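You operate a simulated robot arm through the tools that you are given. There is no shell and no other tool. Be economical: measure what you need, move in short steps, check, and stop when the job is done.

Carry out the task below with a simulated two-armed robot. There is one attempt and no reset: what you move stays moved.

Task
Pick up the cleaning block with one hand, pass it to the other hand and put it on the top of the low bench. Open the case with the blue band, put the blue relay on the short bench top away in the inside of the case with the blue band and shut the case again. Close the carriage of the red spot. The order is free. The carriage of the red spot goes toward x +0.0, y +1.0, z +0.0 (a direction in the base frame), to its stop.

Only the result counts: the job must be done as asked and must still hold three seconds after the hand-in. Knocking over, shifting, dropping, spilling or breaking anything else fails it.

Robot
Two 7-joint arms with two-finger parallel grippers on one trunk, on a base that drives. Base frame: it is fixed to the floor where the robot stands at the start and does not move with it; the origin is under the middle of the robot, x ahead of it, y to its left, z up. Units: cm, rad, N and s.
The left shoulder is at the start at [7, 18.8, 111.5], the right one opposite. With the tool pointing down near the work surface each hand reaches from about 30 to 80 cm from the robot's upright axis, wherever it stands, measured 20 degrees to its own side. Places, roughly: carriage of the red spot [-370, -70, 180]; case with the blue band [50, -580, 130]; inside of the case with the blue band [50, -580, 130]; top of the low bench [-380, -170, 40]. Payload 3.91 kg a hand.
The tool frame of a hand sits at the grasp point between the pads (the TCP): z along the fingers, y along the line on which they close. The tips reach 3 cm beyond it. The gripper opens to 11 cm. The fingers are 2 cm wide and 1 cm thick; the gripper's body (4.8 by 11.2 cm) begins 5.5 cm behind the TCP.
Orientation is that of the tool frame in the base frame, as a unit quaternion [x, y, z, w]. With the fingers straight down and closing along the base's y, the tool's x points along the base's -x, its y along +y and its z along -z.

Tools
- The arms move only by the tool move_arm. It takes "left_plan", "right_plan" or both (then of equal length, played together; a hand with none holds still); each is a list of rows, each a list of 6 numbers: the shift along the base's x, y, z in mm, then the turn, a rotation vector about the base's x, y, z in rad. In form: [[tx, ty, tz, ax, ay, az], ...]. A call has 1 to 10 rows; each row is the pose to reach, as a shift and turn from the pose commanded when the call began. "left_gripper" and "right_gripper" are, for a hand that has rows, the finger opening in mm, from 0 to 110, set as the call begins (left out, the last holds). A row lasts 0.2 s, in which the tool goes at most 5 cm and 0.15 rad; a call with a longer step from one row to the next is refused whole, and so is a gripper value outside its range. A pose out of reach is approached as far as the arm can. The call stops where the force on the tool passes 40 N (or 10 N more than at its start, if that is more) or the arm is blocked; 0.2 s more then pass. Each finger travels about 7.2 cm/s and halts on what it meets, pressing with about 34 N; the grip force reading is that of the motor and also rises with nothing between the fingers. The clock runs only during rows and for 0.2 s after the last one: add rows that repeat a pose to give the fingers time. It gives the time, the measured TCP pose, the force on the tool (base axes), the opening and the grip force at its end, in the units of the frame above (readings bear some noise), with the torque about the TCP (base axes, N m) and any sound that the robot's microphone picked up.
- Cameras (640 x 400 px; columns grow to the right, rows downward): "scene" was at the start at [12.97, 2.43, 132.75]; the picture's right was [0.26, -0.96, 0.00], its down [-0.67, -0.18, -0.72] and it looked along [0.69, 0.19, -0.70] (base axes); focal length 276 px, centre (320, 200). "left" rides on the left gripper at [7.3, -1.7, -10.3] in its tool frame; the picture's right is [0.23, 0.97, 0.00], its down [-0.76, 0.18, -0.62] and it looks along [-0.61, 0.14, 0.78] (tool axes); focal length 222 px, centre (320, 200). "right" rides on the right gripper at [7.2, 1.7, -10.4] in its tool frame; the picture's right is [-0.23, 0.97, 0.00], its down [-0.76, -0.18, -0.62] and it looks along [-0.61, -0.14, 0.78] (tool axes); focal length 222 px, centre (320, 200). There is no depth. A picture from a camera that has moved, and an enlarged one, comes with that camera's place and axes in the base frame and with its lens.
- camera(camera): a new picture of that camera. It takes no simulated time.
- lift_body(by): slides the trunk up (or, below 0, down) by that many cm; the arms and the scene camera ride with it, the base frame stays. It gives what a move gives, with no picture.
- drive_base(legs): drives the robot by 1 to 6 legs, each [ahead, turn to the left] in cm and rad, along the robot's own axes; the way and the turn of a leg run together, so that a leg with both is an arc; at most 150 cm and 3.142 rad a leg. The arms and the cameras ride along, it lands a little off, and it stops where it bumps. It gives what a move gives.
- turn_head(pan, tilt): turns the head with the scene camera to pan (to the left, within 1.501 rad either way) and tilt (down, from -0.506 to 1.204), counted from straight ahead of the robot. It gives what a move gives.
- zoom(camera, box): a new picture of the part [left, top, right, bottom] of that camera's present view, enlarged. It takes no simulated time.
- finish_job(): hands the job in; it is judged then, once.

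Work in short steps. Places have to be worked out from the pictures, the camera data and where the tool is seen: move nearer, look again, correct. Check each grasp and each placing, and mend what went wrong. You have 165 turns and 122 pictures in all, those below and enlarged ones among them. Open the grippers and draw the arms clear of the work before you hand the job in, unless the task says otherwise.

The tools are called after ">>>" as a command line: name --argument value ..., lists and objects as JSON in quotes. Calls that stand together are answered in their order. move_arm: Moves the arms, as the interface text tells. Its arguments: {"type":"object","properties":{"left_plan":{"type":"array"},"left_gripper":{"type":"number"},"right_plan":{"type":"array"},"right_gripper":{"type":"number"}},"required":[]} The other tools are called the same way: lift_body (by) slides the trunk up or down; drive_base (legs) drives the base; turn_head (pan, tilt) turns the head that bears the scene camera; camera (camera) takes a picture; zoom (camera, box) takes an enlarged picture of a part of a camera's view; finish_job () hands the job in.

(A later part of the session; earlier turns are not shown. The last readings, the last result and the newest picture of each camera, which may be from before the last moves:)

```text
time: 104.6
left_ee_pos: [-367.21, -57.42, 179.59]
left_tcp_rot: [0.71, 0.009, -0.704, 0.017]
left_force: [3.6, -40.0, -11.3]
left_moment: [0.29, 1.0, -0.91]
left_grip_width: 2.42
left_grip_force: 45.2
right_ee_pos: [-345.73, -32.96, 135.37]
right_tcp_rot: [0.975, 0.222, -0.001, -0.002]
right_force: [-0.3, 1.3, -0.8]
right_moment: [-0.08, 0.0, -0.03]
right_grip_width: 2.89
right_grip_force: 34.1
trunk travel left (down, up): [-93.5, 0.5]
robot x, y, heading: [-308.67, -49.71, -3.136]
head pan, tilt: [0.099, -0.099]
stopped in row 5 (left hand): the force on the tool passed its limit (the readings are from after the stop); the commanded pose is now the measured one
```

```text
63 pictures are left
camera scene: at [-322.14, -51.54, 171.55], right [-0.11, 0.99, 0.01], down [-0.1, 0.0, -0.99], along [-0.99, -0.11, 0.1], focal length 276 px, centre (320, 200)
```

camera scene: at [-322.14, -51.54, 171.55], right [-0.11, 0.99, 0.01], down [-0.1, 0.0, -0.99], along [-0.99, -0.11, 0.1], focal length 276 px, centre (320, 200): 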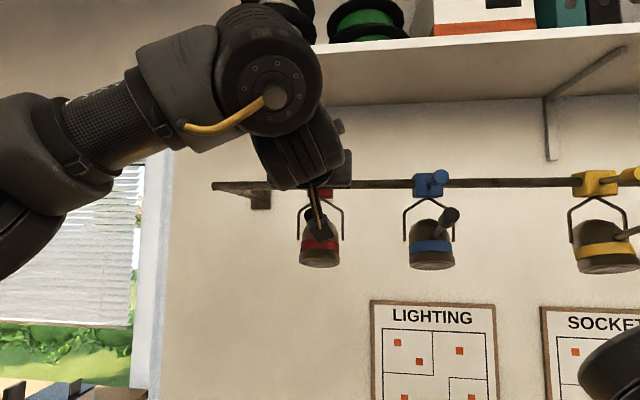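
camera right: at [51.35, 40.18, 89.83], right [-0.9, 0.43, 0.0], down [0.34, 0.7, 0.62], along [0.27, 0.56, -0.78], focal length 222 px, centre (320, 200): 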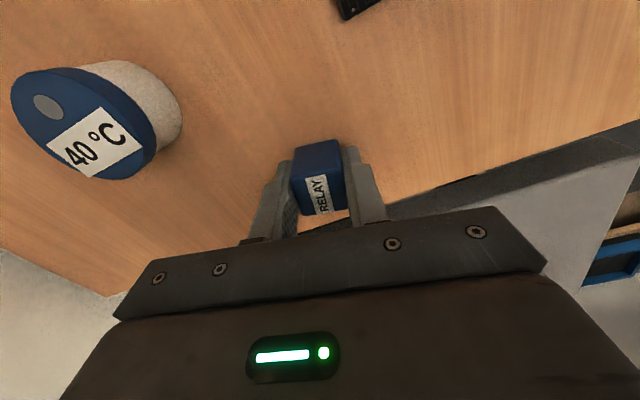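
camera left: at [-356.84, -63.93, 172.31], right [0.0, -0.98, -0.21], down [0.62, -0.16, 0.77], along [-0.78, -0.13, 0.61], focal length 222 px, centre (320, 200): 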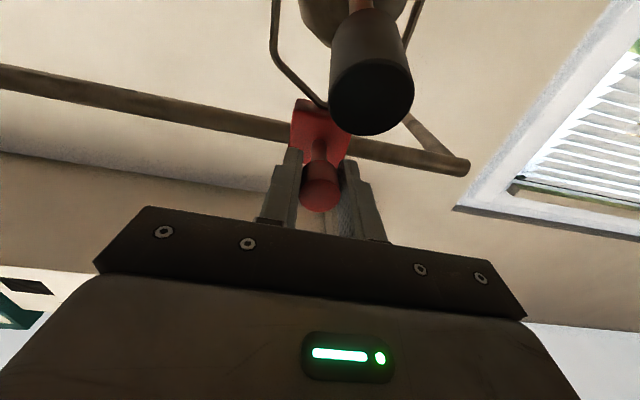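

The force rose to 40 N with the carriage at y≈-57.4 and not near the blue one: that's its stop. I open and draw straight back, then check.

>>> move_arm --left_plan '[[0, 2, 0, 0, 0, 0], [0, 2, 0, 0, 0, 0]]'

>>> move_arm --left_plan '[[0, 0, 0, 0, 0, 0], [0, 0, 0, 0, 0, 0], [0, 0, 0, 0, 0, 0]]' --left_gripper 60

>>> camera --camera "left"

```text
time: 105.2
left_ee_pos: [-367.18, -57.4, 179.55]
left_tcp_rot: [0.71, 0.004, -0.704, 0.01]
left_force: [4.2, -36.0, -10.2]
left_moment: [0.25, 0.45, -0.3]
left_grip_width: 2.37
left_grip_force: 45.1
right_ee_pos: [-345.71, -33.4, 135.55]
right_tcp_rot: [0.975, 0.221, 0.0, -0.005]
right_force: [0.6, -0.8, -0.9]
right_moment: [0.01, -0.03, -0.01]
right_grip_width: 2.89
right_grip_force: 34.1
trunk travel left (down, up): [-93.5, 0.5]
robot x, y, heading: [-308.62, -49.65, -3.134]
head pan, tilt: [0.099, -0.099]
```

```text
time: 106.0
left_ee_pos: [-367.07, -55.47, 179.82]
left_tcp_rot: [0.709, -0.001, -0.705, 0.012]
left_force: [0.3, -11.0, -1.8]
left_moment: [0.11, -0.14, 0.03]
left_grip_width: 6.62
left_grip_force: 5.5
right_ee_pos: [-345.78, -32.04, 135.27]
right_tcp_rot: [0.975, 0.221, -0.001, 0.001]
right_force: [-0.1, -0.1, -0.4]
right_moment: [-0.02, -0.01, -0.01]
right_grip_width: 2.9
right_grip_force: 33.9
trunk travel left (down, up): [-93.5, 0.5]
robot x, y, heading: [-308.94, -49.81, -3.142]
head pan, tilt: [0.099, -0.099]
```

```text
62 pictures are left
camera left: at [-356.77, -53.69, 172.4], right [0.02, -0.98, -0.21], down [0.62, -0.15, 0.77], along [-0.78, -0.14, 0.61], focal length 222 px, centre (320, 200)
```

left: 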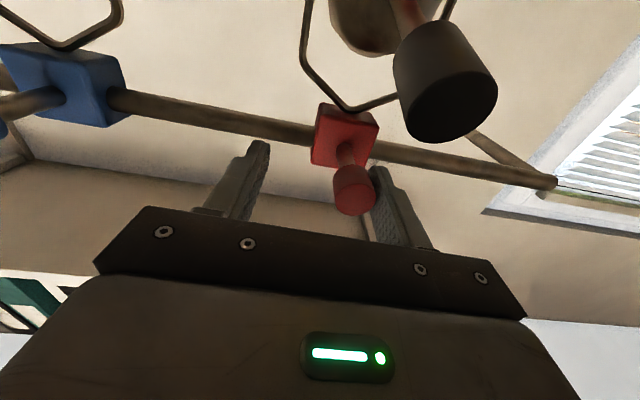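

The finger is still pressing at the stop. I centre the hand about the knob without touching it and withdraw along +x.

>>> move_arm --left_plan '[[0, -18, 0, 0, 0, 0], [0, -18, 0, 0, 0, 0], [30, -18, 0, 0, 0, 0], [70, -18, 0, 0, 0, 0], [110, -18, 0, 0, 0, 0], [110, -18, 0, 0, 0, 0]]'

>>> camera --camera "left"

```text
time: 107.4
left_ee_pos: [-357.07, -57.21, 180.89]
left_tcp_rot: [0.71, -0.002, -0.704, 0.012]
left_force: [0.1, -0.8, 0.5]
left_moment: [0.03, 0.0, -0.01]
left_grip_width: 5.99
left_grip_force: 0.2
left hand out of reach, approached as far as the arm can: row 5, 6
right_ee_pos: [-346.03, -31.95, 135.27]
right_tcp_rot: [0.975, 0.22, 0.0, 0.002]
right_force: [0.4, 0.9, -0.3]
right_moment: [-0.01, 0.0, -0.01]
right_grip_width: 2.92
right_grip_force: 34.3
trunk travel left (down, up): [-93.5, 0.5]
robot x, y, heading: [-308.8, -49.83, -3.14]
head pan, tilt: [0.099, -0.099]
```

```text
61 pictures are left
camera left: at [-346.73, -55.48, 173.56], right [0.02, -0.98, -0.21], down [0.62, -0.15, 0.77], along [-0.79, -0.14, 0.6], focal length 222 px, centre (320, 200)
```

left: 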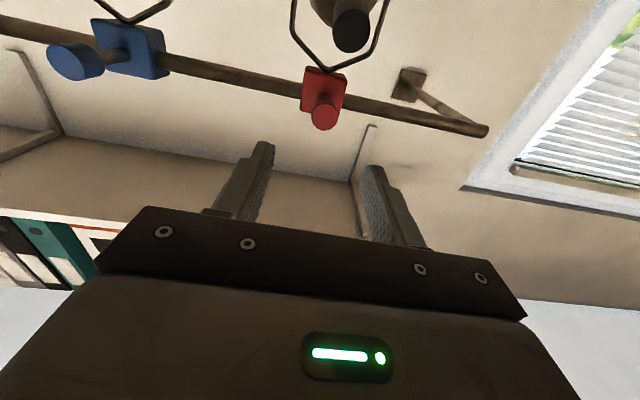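

The carriage stays at y≈-57.5 (its stop). I back away 45 cm, fold the left hand down, and turn toward the case.

>>> drive_base --legs '[[-45, 0]]'

>>> move_arm --left_plan '[[0, -10, -30, 0, -0.145, 0], [0, -20, -60, 0, -0.29, 0], [0, -30, -100, 0, -0.435, 0], [0, -40, -140, 0, -0.58, 0], [0, -50, -180, 0, -0.725, 0], [0, -60, -220, 0, -0.87, 0], [0, -70, -260, 0, -1.015, 0], [10, -80, -300, 0, -1.16, 0], [20, -90, -340, 0, -1.305, 0], [30, -100, -370, 0, -1.45, 0]]'

>>> drive_base --legs '[[0, 1.571]]'

>>> turn_head --pan 0.3 --tilt 0.15

>>> camera --camera "scene"

```text
time: 110.1
left_ee_pos: [-312.15, -56.71, 180.89]
left_tcp_rot: [0.71, -0.005, -0.704, 0.009]
left_force: [-0.4, 0.2, 0.8]
left_moment: [0.0, -0.01, 0.04]
left_grip_width: 6.01
left_grip_force: 0.1
right_ee_pos: [-301.02, -31.65, 135.14]
right_tcp_rot: [0.976, 0.216, 0.0, 0.002]
right_force: [-0.2, 0.1, -0.3]
right_moment: [-0.01, -0.03, 0.0]
right_grip_width: 2.93
right_grip_force: 34.1
trunk travel left (down, up): [-93.5, 0.5]
robot x, y, heading: [-263.71, -50.04, 3.136]
head pan, tilt: [0.099, -0.099]
```

```text
time: 112.3
left_ee_pos: [-309.4, -67.53, 144.27]
left_tcp_rot: [0.998, -0.01, -0.054, 0.004]
left_force: [-0.6, -0.2, 0.3]
left_moment: [0.03, -0.01, 0.02]
left_grip_width: 6.0
left_grip_force: 0.1
left hand out of reach, approached as far as the arm can: row 3, 4, 5, 6, 7, 8, 9, 10
right_ee_pos: [-300.77, -31.65, 135.24]
right_tcp_rot: [0.976, 0.217, 0.0, 0.001]
right_force: [-0.2, -0.7, 0.0]
right_moment: [0.02, -0.04, -0.01]
right_grip_width: 2.9
right_grip_force: 34.0
trunk travel left (down, up): [-93.5, 0.5]
robot x, y, heading: [-263.87, -49.58, 3.138]
head pan, tilt: [0.099, -0.099]
```

```text
time: 116.5
left_ee_pos: [-245.89, -95.19, 144.38]
left_tcp_rot: [0.713, 0.699, -0.037, 0.042]
left_force: [0.0, 0.4, -0.4]
left_moment: [-0.01, -0.01, 0.02]
left_grip_width: 6.01
left_grip_force: 0.1
right_ee_pos: [-281.75, -86.8, 135.35]
right_tcp_rot: [0.537, 0.844, 0.0, 0.001]
right_force: [-0.4, 0.3, 0.0]
right_moment: [0.02, 0.0, -0.01]
right_grip_width: 2.91
right_grip_force: 33.7
trunk travel left (down, up): [-93.5, 0.5]
robot x, y, heading: [-263.54, -49.97, -1.575]
head pan, tilt: [0.099, -0.099]
```

```text
time: 117.3
left_ee_pos: [-245.97, -95.35, 144.35]
left_tcp_rot: [0.713, 0.699, -0.037, 0.043]
left_force: [-0.3, 0.1, 0.8]
left_moment: [-0.02, 0.0, -0.02]
left_grip_width: 6.0
left_grip_force: 0.1
right_ee_pos: [-281.64, -86.77, 135.22]
right_tcp_rot: [0.537, 0.844, 0.0, 0.001]
right_force: [-1.0, -0.2, -0.3]
right_moment: [0.01, 0.03, 0.0]
right_grip_width: 2.92
right_grip_force: 34.0
trunk travel left (down, up): [-93.5, 0.5]
robot x, y, heading: [-263.55, -49.4, -1.576]
head pan, tilt: [0.3, 0.15]
```

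```text
60 pictures are left
camera scene: at [-260.92, -63.4, 169.37], right [-0.96, -0.29, 0.0], down [-0.04, 0.14, -0.99], along [0.29, -0.95, -0.15], focal length 276 px, centre (320, 200)
```

scene: 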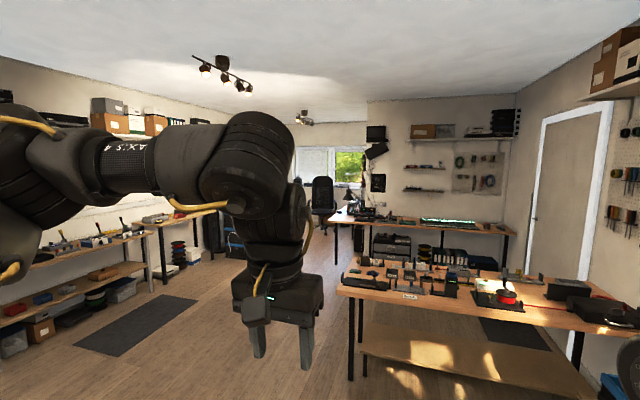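

I see the corridor between the benches. I drive along it towards (-90, -350), then look for the case.

>>> drive_base --legs '[[0, 0.53], [150, 0], [150, 0], [45, 0]]'

>>> turn_head --pan -0.05 --tilt 0.2

>>> camera --camera "scene"

```text
time: 135.7
left_ee_pos: [-49.14, -379.46, 144.29]
left_tcp_rot: [0.498, 0.865, -0.024, 0.052]
left_force: [-0.3, -0.6, -0.1]
left_moment: [-0.01, -0.02, 0.0]
left_grip_width: 5.99
left_grip_force: 0.1
right_ee_pos: [-84.26, -390.87, 135.35]
right_tcp_rot: [0.29, 0.957, 0.0, 0.003]
right_force: [0.6, -0.4, -1.4]
right_moment: [-0.02, 0.03, -0.01]
right_grip_width: 2.91
right_grip_force: 34.2
trunk travel left (down, up): [-93.5, 0.5]
robot x, y, heading: [-87.77, -349.95, -1.031]
head pan, tilt: [0.3, 0.15]
```

```text
time: 136.5
left_ee_pos: [-49.17, -379.77, 144.32]
left_tcp_rot: [0.497, 0.866, -0.024, 0.051]
left_force: [0.4, -0.2, -0.1]
left_moment: [0.01, 0.01, 0.02]
left_grip_width: 6.03
left_grip_force: 0.1
right_ee_pos: [-84.14, -390.98, 135.21]
right_tcp_rot: [0.29, 0.957, 0.001, 0.002]
right_force: [-1.1, 1.0, -1.1]
right_moment: [0.0, -0.05, -0.01]
right_grip_width: 2.88
right_grip_force: 33.8
trunk travel left (down, up): [-93.5, 0.5]
robot x, y, heading: [-88.25, -350.27, -1.033]
head pan, tilt: [-0.051, 0.201]
```

```text
59 pictures are left
camera scene: at [-80.84, -362.31, 168.89], right [-0.88, -0.47, 0.0], down [-0.09, 0.18, -0.98], along [0.46, -0.86, -0.2], focal length 276 px, centre (320, 200)
```

scene: 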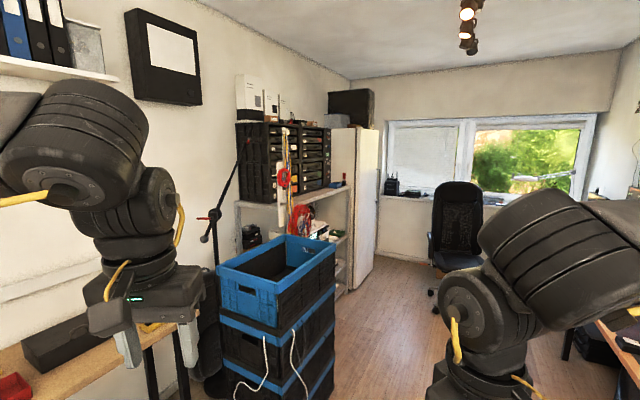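

The case should appear near pixel (306,186), on the shelf unit. Zooming there.

>>> zoom --camera "scene" --box '[220, 60, 390, 300]'

>>> zoom --camera "scene" --box '[260, 130, 360, 250]'

```text
1.67 times, centred on (305, 180) of scene
camera zoom: at [-80.84, -362.31, 168.89], right [-0.88, -0.47, 0.0], down [-0.09, 0.18, -0.98], along [0.46, -0.86, -0.2], focal length 459 px, centre (345, 233)
```

zoom: 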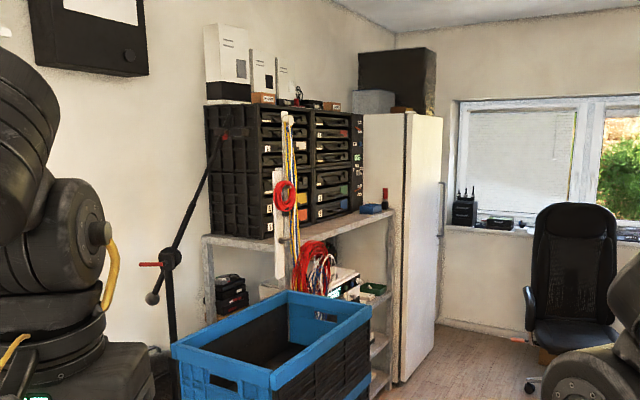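

```text
3.33 times, centred on (310, 190) of scene
camera zoom: at [-80.84, -362.31, 168.89], right [-0.88, -0.47, 0.0], down [-0.09, 0.18, -0.98], along [0.46, -0.86, -0.2], focal length 918 px, centre (353, 233)
```

zoom: 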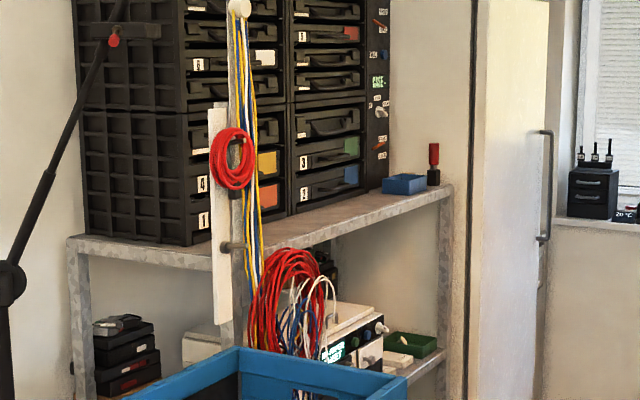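

The rack of cases stands on a shelf with its front at x≈45 facing -x; the blue-banded case is low right (≈(45, -596, 131)). I drive round to face it.

>>> drive_base --legs '[[0, -0.452], [150, 0], [60, 0], [0, 1.485]]'

>>> turn_head --pan -0.2 --tilt 0.3

>>> camera --camera "scene"

```text
time: 152.0
left_ee_pos: [-21.95, -541.0, 144.44]
left_tcp_rot: [-0.016, 0.998, 0.006, 0.056]
left_force: [0.6, 0.0, -0.5]
left_moment: [0.04, -0.02, -0.02]
left_grip_width: 6.0
left_grip_force: 0.1
right_ee_pos: [-28.53, -577.38, 135.31]
right_tcp_rot: [-0.241, 0.97, 0.002, 0.002]
right_force: [-0.5, -0.4, -0.6]
right_moment: [-0.02, 0.0, 0.01]
right_grip_width: 2.9
right_grip_force: 34.0
trunk travel left (down, up): [-93.5, 0.5]
robot x, y, heading: [-66.32, -561.1, 0.044]
head pan, tilt: [-0.051, 0.201]
```

```text
time: 152.7
left_ee_pos: [-21.94, -541.02, 144.42]
left_tcp_rot: [-0.015, 0.998, 0.004, 0.057]
left_force: [0.2, 0.9, -0.2]
left_moment: [0.0, 0.01, 0.01]
left_grip_width: 5.99
left_grip_force: 0.0
right_ee_pos: [-28.75, -577.26, 135.19]
right_tcp_rot: [-0.24, 0.971, 0.002, 0.001]
right_force: [0.7, 0.5, -0.1]
right_moment: [0.0, 0.0, 0.03]
right_grip_width: 2.93
right_grip_force: 33.4
trunk travel left (down, up): [-93.5, 0.5]
robot x, y, heading: [-66.58, -560.89, 0.05]
head pan, tilt: [-0.201, 0.3]
```

```text
56 pictures are left
camera scene: at [-52.2, -562.01, 167.97], right [-0.16, -0.99, 0.0], down [-0.29, 0.05, -0.96], along [0.94, -0.15, -0.3], focal length 276 px, centre (320, 200)
```

scene: 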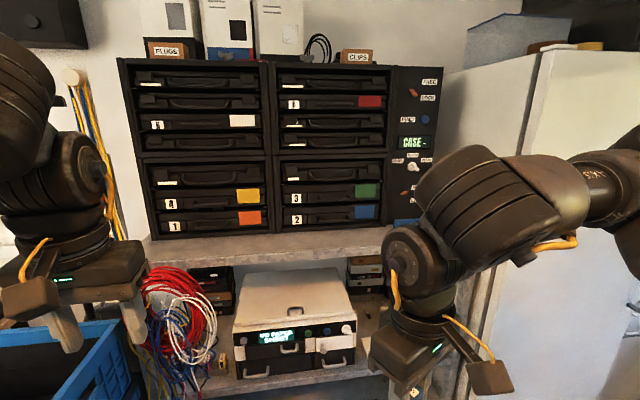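

>>> zoom --camera "scene" --box '[260, 140, 420, 250]'

```text
3.64 times, centred on (340, 195) of scene
camera zoom: at [-52.2, -562.01, 167.97], right [-0.16, -0.99, 0.0], down [-0.29, 0.05, -0.96], along [0.94, -0.15, -0.3], focal length 1002 px, centre (247, 218)
```

zoom: 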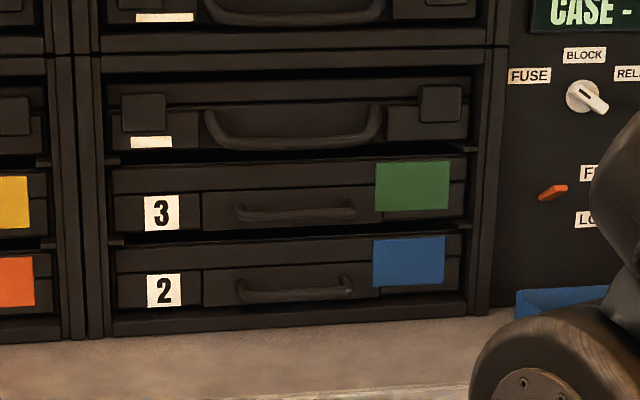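

There's a control panel beside the cases; I look at it since the case may be latched.

>>> zoom --camera "scene" --box '[385, 60, 450, 220]'

>>> zoom --camera "scene" --box '[120, 60, 280, 240]'

```text
2.50 times, centred on (418, 140) of scene
camera zoom: at [-52.2, -562.01, 167.97], right [-0.16, -0.99, 0.0], down [-0.29, 0.05, -0.96], along [0.94, -0.15, -0.3], focal length 689 px, centre (76, 350)
```

zoom: 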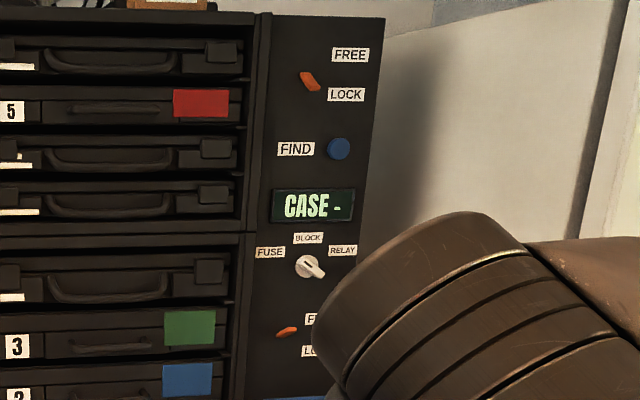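

```text
2.22 times, centred on (200, 150) of scene
camera zoom: at [-52.2, -562.01, 167.97], right [-0.16, -0.99, 0.0], down [-0.29, 0.05, -0.96], along [0.94, -0.15, -0.3], focal length 612 px, centre (587, 311)
```

zoom: 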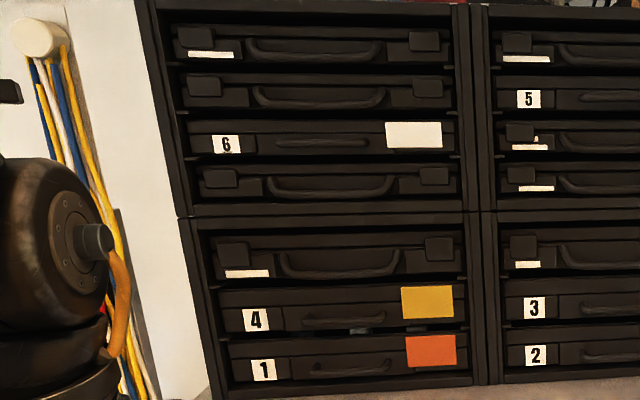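

Lower lever seems to be at FREE. I position the robot squarely in front at about (-30, -592) facing +x.

>>> drive_base --legs '[[0, -0.754], [46, 0], [0, 0.704]]'

>>> turn_head --pan 0.05 --tilt 0.45

>>> camera --camera "scene"

```text
time: 159.3
left_ee_pos: [15.02, -573.88, 144.29]
left_tcp_rot: [0.011, 0.998, 0.004, 0.057]
left_force: [-0.6, 0.3, -0.5]
left_moment: [0.02, 0.01, -0.01]
left_grip_width: 6.0
left_grip_force: 0.0
right_ee_pos: [6.3, -609.75, 135.23]
right_tcp_rot: [-0.216, 0.976, 0.003, 0.001]
right_force: [0.3, 0.6, -0.2]
right_moment: [0.04, 0.0, 0.02]
right_grip_width: 2.91
right_grip_force: 33.9
trunk travel left (down, up): [-93.5, 0.5]
robot x, y, heading: [-30.74, -591.35, -0.014]
head pan, tilt: [-0.201, 0.3]
```

```text
time: 160.1
left_ee_pos: [14.87, -573.89, 144.31]
left_tcp_rot: [0.011, 0.998, 0.004, 0.057]
left_force: [0.4, -0.3, 0.4]
left_moment: [0.0, 0.0, 0.02]
left_grip_width: 5.98
left_grip_force: 0.1
right_ee_pos: [6.3, -609.64, 135.15]
right_tcp_rot: [-0.215, 0.977, 0.001, 0.001]
right_force: [-0.7, -0.4, -0.1]
right_moment: [-0.02, -0.03, 0.0]
right_grip_width: 2.89
right_grip_force: 33.8
trunk travel left (down, up): [-93.5, 0.5]
robot x, y, heading: [-30.43, -591.63, -0.01]
head pan, tilt: [0.051, 0.45]
```

```text
52 pictures are left
camera scene: at [-16.37, -590.85, 166.58], right [0.04, -1.0, 0.0], down [-0.43, -0.02, -0.9], along [0.9, 0.04, -0.43], focal length 276 px, centre (320, 200)
```

scene: 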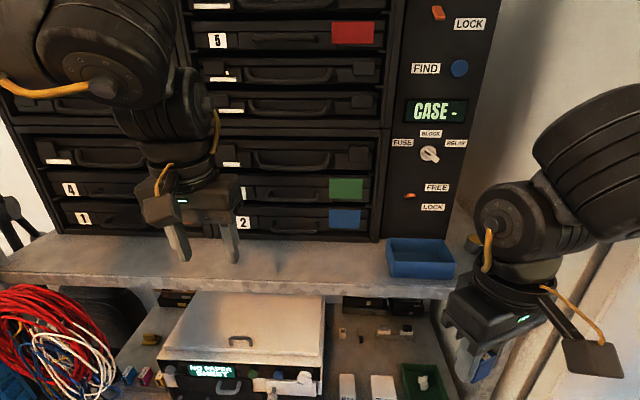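

>>> zoom --camera "scene" --box '[220, 160, 380, 250]'

>>> zoom --camera "scene" --box '[385, 120, 475, 220]'

```text
4.00 times, centred on (300, 205) of scene
camera zoom: at [-16.37, -590.85, 166.58], right [0.04, -1.0, 0.0], down [-0.43, -0.02, -0.9], along [0.9, 0.04, -0.43], focal length 1102 px, centre (400, 180)
```

zoom: 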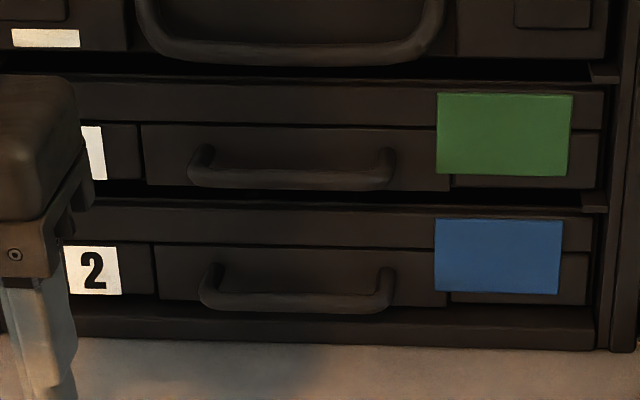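

```text
4.00 times, centred on (430, 170) of scene
camera zoom: at [-16.37, -590.85, 166.58], right [0.04, -1.0, 0.0], down [-0.43, -0.02, -0.9], along [0.9, 0.04, -0.43], focal length 1102 px, centre (-120, 320)
```

zoom: 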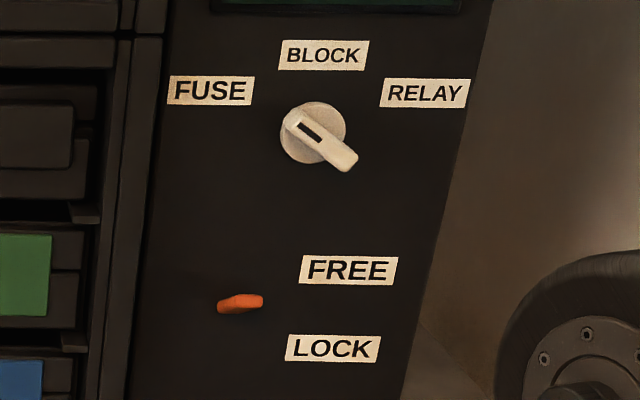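

The handle bar of case 2 is at about (41.4, -582, 130), 12 cm long. I turn the left hand so it points forward/23° down with fingers closing vertically: first the roll.

>>> move_arm --left_plan '[[5, 0, 5, 0.016, 0, -0.14], [10, 0, 10, 0.032, 0, -0.28], [15, 0, 15, 0.048, 0, -0.42], [20, 0, 20, 0.064, 0, -0.56], [25, 0, 25, 0.08, 0, -0.7], [30, -5, 30, 0.096, 0, -0.84], [35, -10, 35, 0.112, 0, -0.98], [40, -20, 40, 0.128, 0, -1.12], [45, -30, 45, 0.144, 0, -1.26], [50, -40, 50, 0.16, 0, -1.4]]' --left_gripper 45

>>> move_arm --left_plan '[[0, 0, 0, 0.016, 0, -0.139], [0, 0, 0, 0.016, 0, -0.139]]'

>>> move_arm --left_plan '[[0, -5, 0, 0, -0.13, 0], [0, -10, 0, 0, -0.26, 0], [0, -15, 0, 0, -0.4, 0], [0, -20, 0, 0, -0.53, 0], [0, -30, -10, 0, -0.66, 0], [5, -40, -20, 0, -0.8, 0], [10, -40, -30, 0, -0.93, 0], [15, -40, -40, 0, -1.057, 0], [15, -40, -40, 0, -1.057, 0]]'

>>> camera --camera "scene"

```text
time: 162.3
left_ee_pos: [20.15, -578.2, 149.36]
left_tcp_rot: [0.657, 0.752, 0.04, 0.045]
left_force: [0.1, -0.6, -0.2]
left_moment: [-0.01, -0.01, -0.02]
left_grip_width: 4.51
left_grip_force: 0.0
right_ee_pos: [6.34, -609.8, 135.3]
right_tcp_rot: [-0.216, 0.976, 0.002, 0.0]
right_force: [-0.5, 0.3, -0.1]
right_moment: [0.0, 0.01, 0.03]
right_grip_width: 2.89
right_grip_force: 34.1
trunk travel left (down, up): [-93.5, 0.5]
robot x, y, heading: [-30.9, -591.51, -0.009]
head pan, tilt: [0.051, 0.45]
```

```text
time: 162.9
left_ee_pos: [19.95, -578.0, 149.37]
left_tcp_rot: [0.707, 0.705, 0.043, 0.042]
left_force: [-0.4, -0.5, -0.1]
left_moment: [-0.01, -0.02, 0.0]
left_grip_width: 4.49
left_grip_force: 0.0
right_ee_pos: [6.5, -609.71, 135.14]
right_tcp_rot: [-0.215, 0.977, 0.001, 0.001]
right_force: [0.1, -0.8, -0.3]
right_moment: [0.02, 0.0, -0.01]
right_grip_width: 2.94
right_grip_force: 33.6
trunk travel left (down, up): [-93.5, 0.5]
robot x, y, heading: [-30.77, -591.71, -0.014]
head pan, tilt: [0.051, 0.45]
```

```text
time: 164.9
left_ee_pos: [21.47, -581.93, 145.25]
left_tcp_rot: [0.588, 0.588, 0.394, 0.392]
left_force: [-0.1, 0.7, 0.5]
left_moment: [0.02, 0.01, 0.03]
left_grip_width: 4.5
left_grip_force: 0.1
right_ee_pos: [6.38, -609.69, 135.27]
right_tcp_rot: [-0.216, 0.976, 0.001, 0.001]
right_force: [0.1, 0.0, -1.5]
right_moment: [-0.01, 0.04, 0.0]
right_grip_width: 2.92
right_grip_force: 33.9
trunk travel left (down, up): [-93.5, 0.5]
robot x, y, heading: [-30.57, -591.78, -0.004]
head pan, tilt: [0.051, 0.45]
```

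```text
49 pictures are left
camera scene: at [-16.35, -590.91, 166.57], right [0.04, -1.0, 0.0], down [-0.43, -0.02, -0.9], along [0.9, 0.04, -0.44], focal length 276 px, centre (320, 200)
```

scene: 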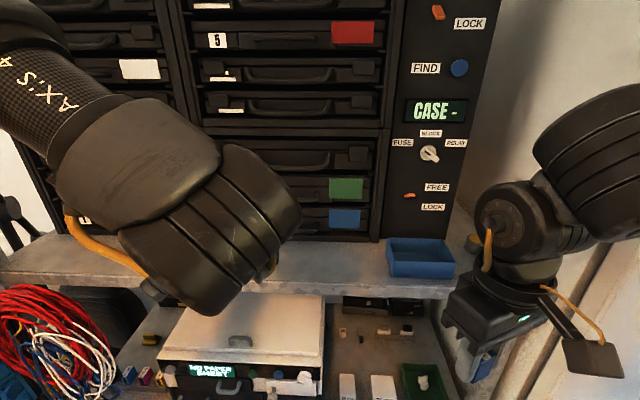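

Orientation is right. I look with the left camera before approaching.

>>> camera --camera "left"

```text
48 pictures are left
camera left: at [11.22, -574.64, 147.55], right [0.37, 0.23, 0.9], down [-0.51, -0.76, 0.4], along [0.78, -0.61, -0.17], focal length 222 px, centre (320, 200)
```

left: 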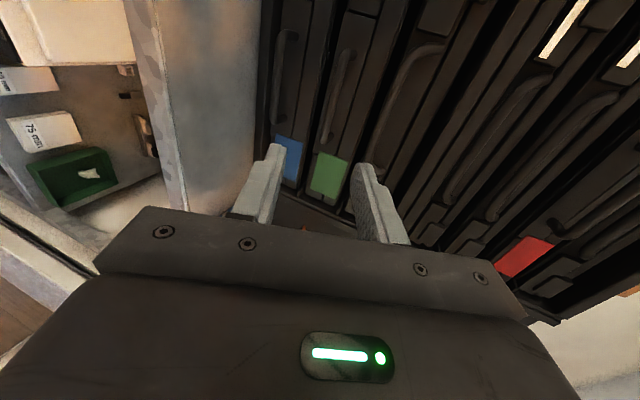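

>>> zoom --camera "left" --box '[250, 0, 390, 160]'

```text
2.50 times, centred on (320, 80) of left
camera zoom: at [11.22, -574.64, 147.55], right [0.37, 0.23, 0.9], down [-0.51, -0.76, 0.4], along [0.78, -0.61, -0.17], focal length 555 px, centre (320, 500)
```

zoom: 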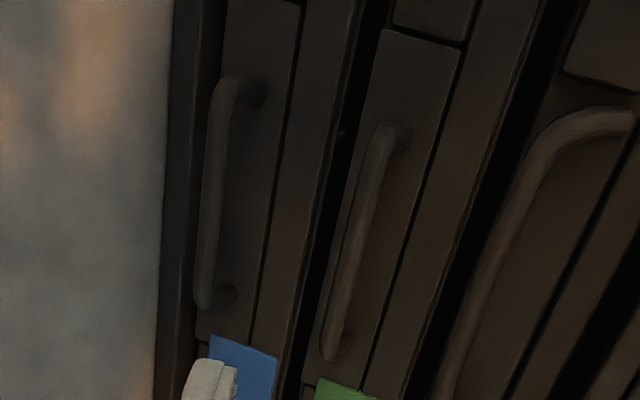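

The bar centre is (41.4, -582, 130.3), protruding ~4 cm. I move to a pre-pose 8 cm before it.

>>> move_arm --left_plan '[[28, 0, -28, 0, 0, 0], [57, 0, -57, 0, 0, 0], [86, 0, -86, 0, 0, 0], [112, 0, -115, 0, 0, 0], [112, 0, -115, 0, 0, 0]]'

>>> camera --camera "left"

>>> camera --camera "scene"

```text
time: 166.1
left_ee_pos: [32.79, -581.97, 133.69]
left_tcp_rot: [0.589, 0.588, 0.393, 0.392]
left_force: [0.6, -0.3, 1.3]
left_moment: [0.01, 0.0, -0.02]
left_grip_width: 4.48
left_grip_force: 0.1
right_ee_pos: [6.39, -609.75, 135.29]
right_tcp_rot: [-0.216, 0.976, 0.001, 0.002]
right_force: [0.0, 0.1, 0.5]
right_moment: [0.02, -0.01, -0.01]
right_grip_width: 2.92
right_grip_force: 34.5
trunk travel left (down, up): [-93.5, 0.5]
robot x, y, heading: [-30.57, -591.53, -0.006]
head pan, tilt: [0.051, 0.45]
```

```text
46 pictures are left
camera left: at [22.51, -574.72, 136.15], right [0.37, 0.22, 0.9], down [-0.51, -0.76, 0.4], along [0.78, -0.61, -0.17], focal length 222 px, centre (320, 200)
```

left: 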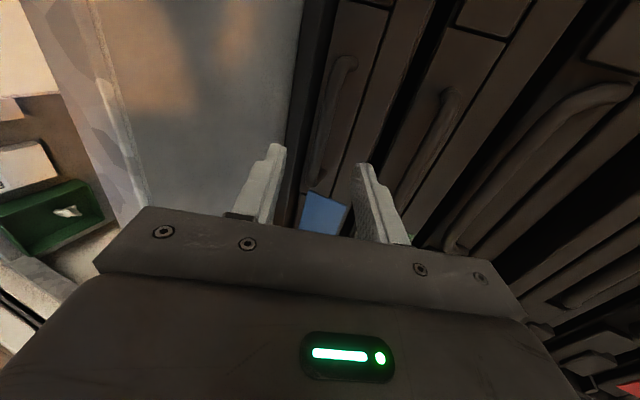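

```text
45 pictures are left
camera scene: at [-16.37, -590.93, 166.57], right [0.04, -1.0, 0.0], down [-0.43, -0.02, -0.9], along [0.9, 0.04, -0.44], focal length 276 px, centre (320, 200)
```

scene: 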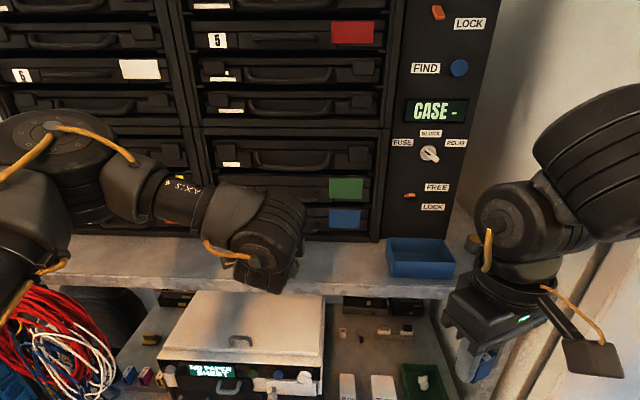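

Aligned. I advance to straddle the bar and close.

>>> move_arm --left_plan '[[25, 0, -10, 0, 0, 0], [50, 0, -20, 0, 0, 0], [75, 0, -30, 0, 0, 0], [75, 0, -30, 0, 0, 0]]'

>>> camera --camera "left"

```text
time: 167.1
left_ee_pos: [40.05, -581.93, 130.89]
left_tcp_rot: [0.588, 0.587, 0.394, 0.392]
left_force: [-3.2, 1.9, 0.6]
left_moment: [-0.06, -0.13, 0.06]
left_grip_width: 4.49
left_grip_force: 0.1
right_ee_pos: [6.39, -609.63, 135.26]
right_tcp_rot: [-0.216, 0.976, 0.002, 0.002]
right_force: [-0.3, 0.5, -0.3]
right_moment: [0.04, -0.03, -0.01]
right_grip_width: 2.9
right_grip_force: 34.4
trunk travel left (down, up): [-93.5, 0.5]
robot x, y, heading: [-30.67, -591.64, -0.01]
head pan, tilt: [0.051, 0.45]
```

```text
44 pictures are left
camera left: at [29.95, -574.74, 133.13], right [0.37, 0.23, 0.9], down [-0.51, -0.76, 0.4], along [0.78, -0.61, -0.17], focal length 222 px, centre (320, 200)
```

left: 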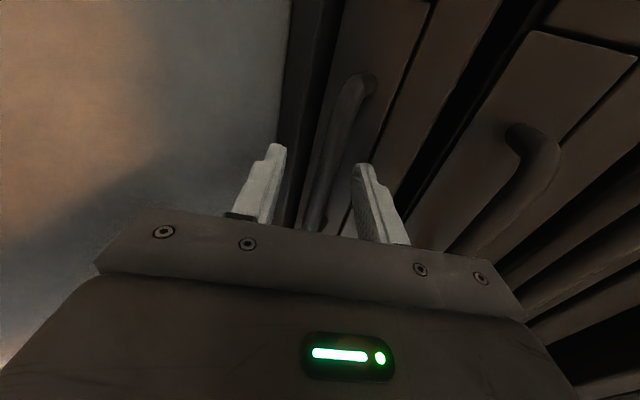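

Slight touch, the bar is between the fingertips. Close.

>>> move_arm --left_plan '[[0, 0, 0, 0, 0, 0], [0, 0, 0, 0, 0, 0], [0, 0, 0, 0, 0, 0]]' --left_gripper 0

>>> move_arm --left_plan '[[-8, 0, 0, 0, 0, 0], [-16, 0, 0, 0, 0, 0], [-26, 0, 0, 0, 0, 0], [-36, 0, 0, 0, 0, 0]]'

>>> camera --camera "scene"

```text
time: 167.9
left_ee_pos: [40.1, -581.96, 130.93]
left_tcp_rot: [0.588, 0.588, 0.393, 0.393]
left_force: [2.4, 0.6, 6.6]
left_moment: [0.14, -0.02, -0.14]
left_grip_width: 1.15
left_grip_force: 45.3
right_ee_pos: [6.26, -609.66, 135.32]
right_tcp_rot: [-0.216, 0.976, 0.001, 0.002]
right_force: [-0.2, -0.1, 0.0]
right_moment: [0.01, -0.01, -0.03]
right_grip_width: 2.9
right_grip_force: 33.5
trunk travel left (down, up): [-93.5, 0.5]
robot x, y, heading: [-30.73, -591.08, -0.011]
head pan, tilt: [0.051, 0.45]
```

```text
time: 168.9
left_ee_pos: [36.41, -581.97, 130.92]
left_tcp_rot: [0.588, 0.588, 0.393, 0.393]
left_force: [0.2, 0.9, 10.0]
left_moment: [0.24, -0.06, 0.31]
left_grip_width: 1.15
left_grip_force: 45.2
right_ee_pos: [6.29, -609.72, 135.33]
right_tcp_rot: [-0.215, 0.977, 0.001, 0.002]
right_force: [0.2, -0.6, -0.4]
right_moment: [0.03, 0.01, -0.02]
right_grip_width: 2.91
right_grip_force: 34.3
trunk travel left (down, up): [-93.5, 0.5]
robot x, y, heading: [-30.61, -591.4, -0.007]
head pan, tilt: [0.051, 0.45]
```

```text
43 pictures are left
camera scene: at [-16.54, -590.87, 166.58], right [0.04, -1.0, 0.0], down [-0.43, -0.02, -0.9], along [0.9, 0.04, -0.43], focal length 276 px, centre (320, 200)
```

scene: 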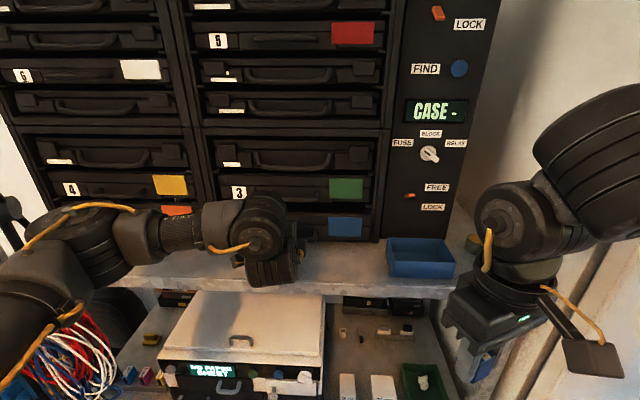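

The case slides out freely. I keep pulling.

>>> move_arm --left_plan '[[-20, 0, 0, 0, 0, 0], [-40, 0, 0, 0, 0, 0], [-60, 0, 0, 0, 0, 0], [-80, 0, 0, 0, 0, 0], [-100, 0, 0, 0, 0, 0], [-120, 0, 0, 0, 0, 0], [-140, 0, 0, 0, 0, 0]]'

>>> camera --camera "scene"

```text
time: 170.5
left_ee_pos: [22.43, -581.76, 130.84]
left_tcp_rot: [0.588, 0.588, 0.394, 0.391]
left_force: [-0.9, 3.8, 11.7]
left_moment: [0.54, -0.07, 0.39]
left_grip_width: 1.16
left_grip_force: 45.7
right_ee_pos: [6.22, -609.64, 135.34]
right_tcp_rot: [-0.216, 0.976, 0.001, 0.003]
right_force: [-0.2, 0.5, 0.1]
right_moment: [-0.02, 0.02, 0.01]
right_grip_width: 2.92
right_grip_force: 33.5
trunk travel left (down, up): [-93.5, 0.5]
robot x, y, heading: [-30.75, -591.64, -0.01]
head pan, tilt: [0.051, 0.45]
```

```text
42 pictures are left
camera scene: at [-16.65, -590.77, 166.59], right [0.04, -1.0, 0.0], down [-0.43, -0.02, -0.9], along [0.9, 0.04, -0.43], focal length 276 px, centre (320, 200)
```

scene: 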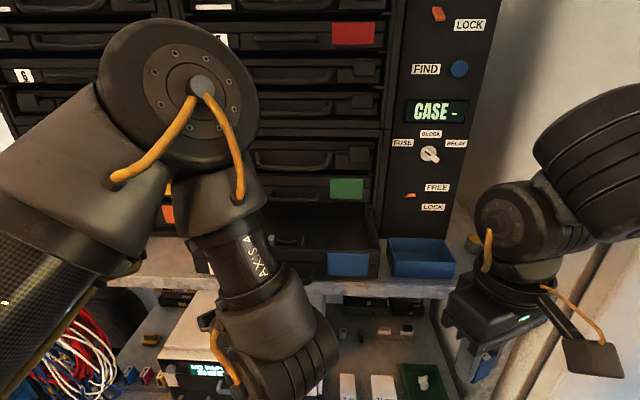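

The case is open about 18 cm. Zoom to view the inside.

>>> zoom --camera "scene" --box '[250, 190, 400, 290]'

```text
4.00 times, centred on (325, 240) of scene
camera zoom: at [-16.65, -590.77, 166.59], right [0.04, -1.0, 0.0], down [-0.43, -0.02, -0.9], along [0.9, 0.04, -0.43], focal length 1102 px, centre (300, 40)
```

zoom: 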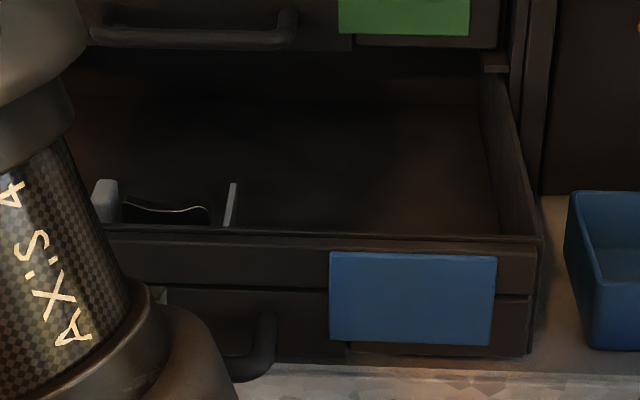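

The right part of the case is free. I bring the right hand with the relay above (35, -591.5), aligning its yaw.

>>> move_arm --right_plan '[[0, 0, 40, 0, 0, -0.05], [0, 0, 80, 0, 0, -0.1], [30, 10, 110, 0, 0, -0.15], [60, 25, 130, 0, 0, -0.2], [95, 45, 140, 0, 0, -0.25], [130, 65, 140, 0, 0, -0.3], [170, 90, 140, 0, 0, -0.35], [210, 115, 140, 0, 0, -0.4], [250, 140, 140, 0, 0, -0.436], [285, 170, 140, 0, 0, -0.436]]'

>>> camera --camera "right"

>>> camera --camera "scene"

```text
time: 172.7
left_ee_pos: [22.51, -581.8, 130.77]
left_tcp_rot: [0.588, 0.588, 0.393, 0.393]
left_force: [-0.7, 5.6, 14.5]
left_moment: [-0.4, 0.0, -1.29]
left_grip_width: 1.18
left_grip_force: 45.4
right_ee_pos: [27.82, -595.44, 148.0]
right_tcp_rot: [0.001, 1.0, 0.0, 0.002]
right_force: [-1.2, -1.0, -1.2]
right_moment: [-0.01, 0.0, -0.01]
right_grip_width: 2.9
right_grip_force: 34.2
right hand out of reach, approached as far as the arm can: row 9, 10
trunk travel left (down, up): [-93.5, 0.5]
robot x, y, heading: [-30.2, -591.42, -0.009]
head pan, tilt: [0.051, 0.45]
```

```text
40 pictures are left
camera right: at [20.58, -593.87, 158.23], right [0.23, 0.97, 0.0], down [0.76, -0.18, 0.63], along [0.61, -0.14, -0.78], focal length 222 px, centre (320, 200)
```

right: 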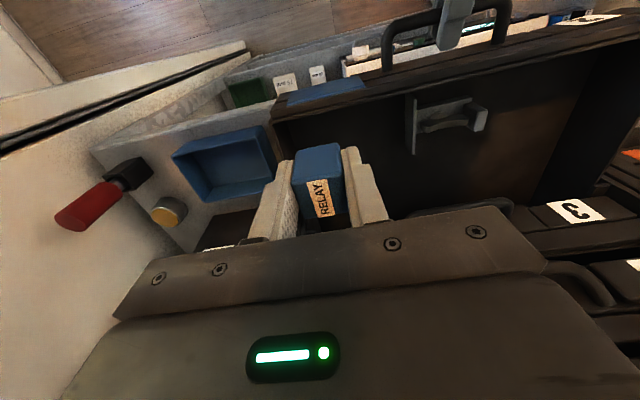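

```text
39 pictures are left
camera scene: at [-16.56, -590.64, 166.59], right [0.04, -1.0, 0.0], down [-0.43, -0.02, -0.9], along [0.9, 0.04, -0.43], focal length 276 px, centre (320, 200)
```

scene: 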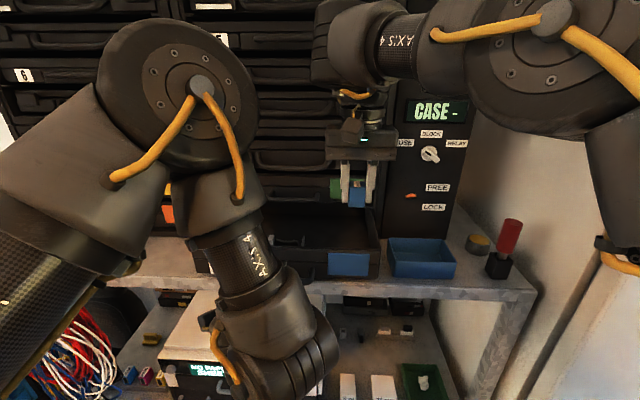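

At this height the right arm reaches only x≈28; lower it can reach further. I move to (32.5, -592, 141).

>>> move_arm --right_plan '[[5, 10, -25, 0, 0, 0], [15, 20, -50, 0, 0, 0], [30, 30, -70, 0, 0, 0], [45, 35, -70, 0, 0, 0], [45, 35, -70, 0, 0, 0]]'

>>> camera --camera "right"

```text
time: 173.9
left_ee_pos: [22.5, -581.79, 130.9]
left_tcp_rot: [0.588, 0.588, 0.393, 0.393]
left_force: [0.6, 5.4, 13.8]
left_moment: [0.29, -0.09, 0.3]
left_grip_width: 1.17
left_grip_force: 44.6
right_ee_pos: [31.01, -592.26, 140.8]
right_tcp_rot: [0.001, 1.0, 0.001, 0.001]
right_force: [-0.4, 0.3, 0.2]
right_moment: [0.0, -0.01, -0.03]
right_grip_width: 2.89
right_grip_force: 33.8
right hand out of reach, approached as far as the arm can: row 4, 5
trunk travel left (down, up): [-93.5, 0.5]
robot x, y, heading: [-30.3, -591.24, -0.009]
head pan, tilt: [0.051, 0.45]
```

```text
38 pictures are left
camera right: at [23.74, -590.54, 150.92], right [0.23, 0.97, 0.0], down [0.76, -0.18, 0.63], along [0.61, -0.14, -0.78], focal length 222 px, centre (320, 200)
```

right: 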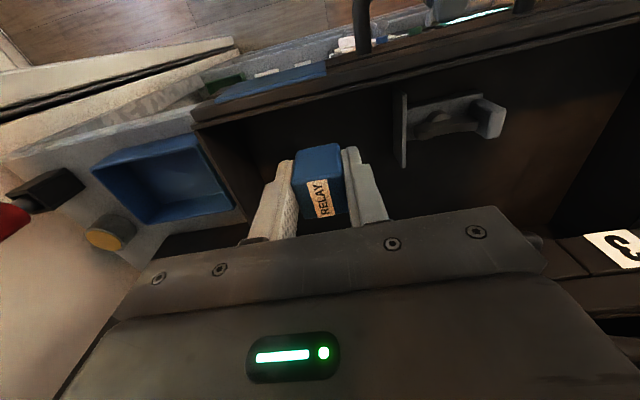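

The relay is over the case interior. I descend, moving slightly deeper, until near the floor.

>>> move_arm --right_plan '[[5, 0, -20, 0, 0, 0], [10, 0, -40, 0, 0, 0], [15, 0, -55, 0, 0, 0], [15, 0, -70, 0, 0, 0], [15, 0, -78, 0, 0, 0], [15, 0, -84, 0, 0, 0]]'

>>> camera --camera "right"

```text
time: 175.3
left_ee_pos: [22.54, -581.75, 130.9]
left_tcp_rot: [0.588, 0.588, 0.393, 0.393]
left_force: [1.2, 4.9, 12.6]
left_moment: [0.25, -0.04, 0.16]
left_grip_width: 1.18
left_grip_force: 44.5
right_ee_pos: [32.48, -592.31, 132.29]
right_tcp_rot: [0.0, 1.0, 0.001, 0.002]
right_force: [0.5, -0.2, 1.2]
right_moment: [-0.02, -0.01, -0.03]
right_grip_width: 2.89
right_grip_force: 33.7
trunk travel left (down, up): [-93.5, 0.5]
robot x, y, heading: [-30.85, -591.8, -0.006]
head pan, tilt: [0.051, 0.45]
```

```text
37 pictures are left
camera right: at [25.25, -590.63, 142.45], right [0.23, 0.97, 0.0], down [0.76, -0.18, 0.63], along [0.61, -0.14, -0.78], focal length 222 px, centre (320, 200)
```

right: 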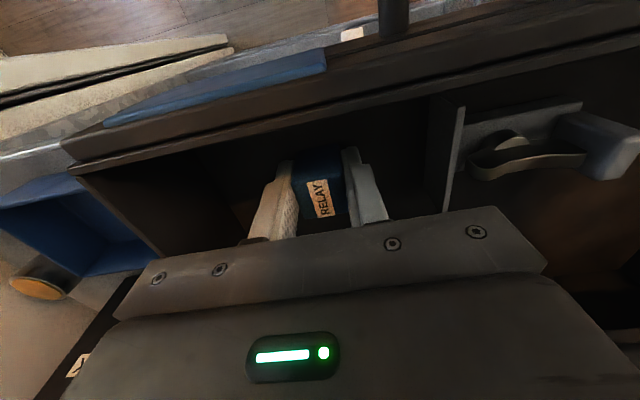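

No contact yet; descend in 3 mm steps.

>>> move_arm --right_plan '[[0, 0, -3, 0, 0, 0], [0, 0, -6, 0, 0, 0], [0, 0, -9, 0, 0, 0], [0, 0, -12, 0, 0, 0]]'

```text
time: 176.2
left_ee_pos: [22.41, -581.69, 130.98]
left_tcp_rot: [0.588, 0.588, 0.393, 0.393]
left_force: [0.3, 3.4, 9.3]
left_moment: [-0.2, -0.09, -0.8]
left_grip_width: 1.16
left_grip_force: 44.8
right_ee_pos: [32.72, -592.27, 131.63]
right_tcp_rot: [0.002, 1.0, 0.001, 0.006]
right_force: [-1.8, 1.9, 14.1]
right_moment: [-0.23, 0.2, 0.05]
right_grip_width: 2.94
right_grip_force: 34.0
trunk travel left (down, up): [-93.5, 0.5]
robot x, y, heading: [-30.45, -591.22, -0.009]
head pan, tilt: [0.051, 0.45]
stopped in row 4 (right hand): the force on the tool passed its limit (the readings are from after the stop); the commanded pose is now the measured one
```

Floor contact at TCP z≈131.6. I release by opening to 50 mm.

>>> move_arm --right_plan '[[0, 0, 0, 0, 0, 0], [0, 0, 0, 0, 0, 0], [0, 0, 0, 0, 0, 0]]' --right_gripper 48

>>> move_arm --right_plan '[[0, 0, 25, 0, 0, 0], [-5, 0, 50, 0, 0, 0], [-10, 0, 90, 0, 0, 0], [-30, -10, 120, 0, 0, 0]]'

>>> camera --camera "right"

```text
time: 177.1
left_ee_pos: [22.26, -581.75, 130.85]
left_tcp_rot: [0.588, 0.588, 0.392, 0.393]
left_force: [2.3, -4.7, 12.1]
left_moment: [-0.09, -0.04, -0.68]
left_grip_width: 1.14
left_grip_force: 45.2
right_ee_pos: [32.5, -592.23, 131.62]
right_tcp_rot: [0.002, 1.0, 0.001, 0.006]
right_force: [-1.6, 12.4, 17.9]
right_moment: [-0.08, 0.18, -0.12]
right_grip_width: 4.2
right_grip_force: 0.0
trunk travel left (down, up): [-93.5, 0.5]
robot x, y, heading: [-30.67, -591.84, -0.006]
head pan, tilt: [0.051, 0.45]
```

```text
time: 178.1
left_ee_pos: [22.21, -581.74, 130.97]
left_tcp_rot: [0.588, 0.588, 0.392, 0.393]
left_force: [-1.5, 5.1, 25.0]
left_moment: [0.16, -0.11, 0.0]
left_grip_width: 1.16
left_grip_force: 45.2
right_ee_pos: [29.17, -593.42, 143.38]
right_tcp_rot: [0.002, 1.0, 0.0, 0.006]
right_force: [0.5, 0.1, -0.1]
right_moment: [0.0, -0.01, 0.0]
right_grip_width: 4.82
right_grip_force: 0.0
right hand out of reach, approached as far as the arm can: row 3
trunk travel left (down, up): [-93.5, 0.5]
robot x, y, heading: [-30.1, -591.17, -0.007]
head pan, tilt: [0.051, 0.45]
```

```text
36 pictures are left
camera right: at [21.92, -591.72, 153.63], right [0.23, 0.97, 0.0], down [0.75, -0.18, 0.63], along [0.61, -0.14, -0.78], focal length 222 px, centre (320, 200)
```

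right: 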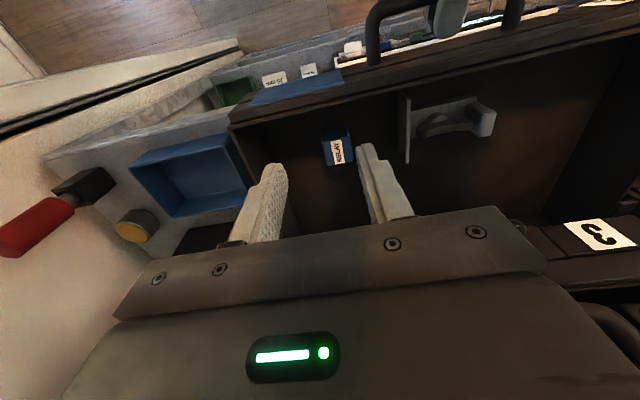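

The relay stands in the case. I withdraw the right hand, then push the case in with the left.

>>> move_arm --right_plan '[[-30, -10, 15, 0, 0, 0], [-70, -30, 20, 0, 0, 0], [-110, -50, 20, 0, 0, 0], [-150, -70, 20, 0, 0, 0], [-190, -90, 20, 0, 0, 0], [-210, -120, 0, 0, 0, 0]]'

>>> move_arm --left_plan '[[18, 0, 0, 0, 0, 0], [36, 0, 0, 0, 0, 0], [54, 0, 0, 0, 0, 0], [72, 0, 0, 0, 0, 0], [90, 0, 0, 0, 0, 0], [108, 0, 0, 0, 0, 0], [126, 0, 0, 0, 0, 0], [144, 0, 0, 0, 0, 0], [160, 0, 0, 0, 0, 0], [170, 0, 0, 0, 0, 0]]'

>>> camera --camera "scene"

```text
time: 179.4
left_ee_pos: [22.23, -581.72, 130.87]
left_tcp_rot: [0.588, 0.588, 0.393, 0.392]
left_force: [-1.2, 2.1, 26.0]
left_moment: [0.65, -0.07, 1.23]
left_grip_width: 1.18
left_grip_force: 44.8
right_ee_pos: [13.16, -603.16, 147.44]
right_tcp_rot: [0.001, 1.0, 0.001, 0.006]
right_force: [-0.5, -0.1, 0.1]
right_moment: [-0.02, -0.02, 0.01]
right_grip_width: 4.81
right_grip_force: 0.0
right hand out of reach, approached as far as the arm can: row 4, 5, 6
trunk travel left (down, up): [-93.5, 0.5]
robot x, y, heading: [-30.58, -591.55, -0.007]
head pan, tilt: [0.051, 0.45]
```

```text
time: 181.7
left_ee_pos: [39.31, -581.83, 130.81]
left_tcp_rot: [0.589, 0.589, 0.391, 0.392]
left_force: [-0.8, 1.2, 14.4]
left_moment: [-0.43, 0.0, -1.19]
left_grip_width: 1.17
left_grip_force: 44.9
right_ee_pos: [13.33, -603.51, 147.35]
right_tcp_rot: [0.002, 1.0, 0.003, 0.005]
right_force: [-0.3, 0.5, -0.1]
right_moment: [0.02, -0.01, 0.02]
right_grip_width: 4.8
right_grip_force: 0.0
trunk travel left (down, up): [-93.5, 0.5]
robot x, y, heading: [-30.51, -591.1, -0.01]
head pan, tilt: [0.051, 0.45]
```

```text
35 pictures are left
camera scene: at [-16.63, -590.82, 166.6], right [0.04, -1.0, 0.0], down [-0.43, -0.02, -0.9], along [0.9, 0.04, -0.43], focal length 276 px, centre (320, 200)
```

scene: 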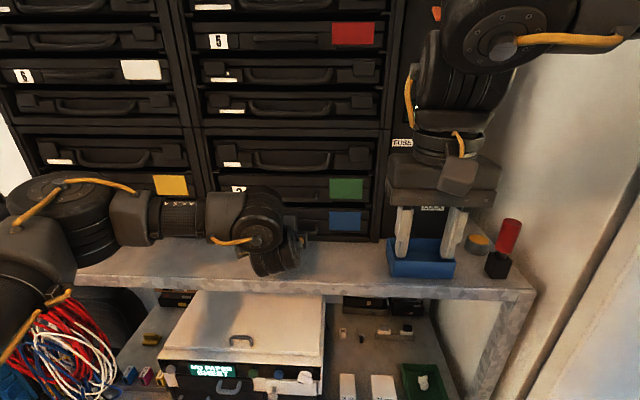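

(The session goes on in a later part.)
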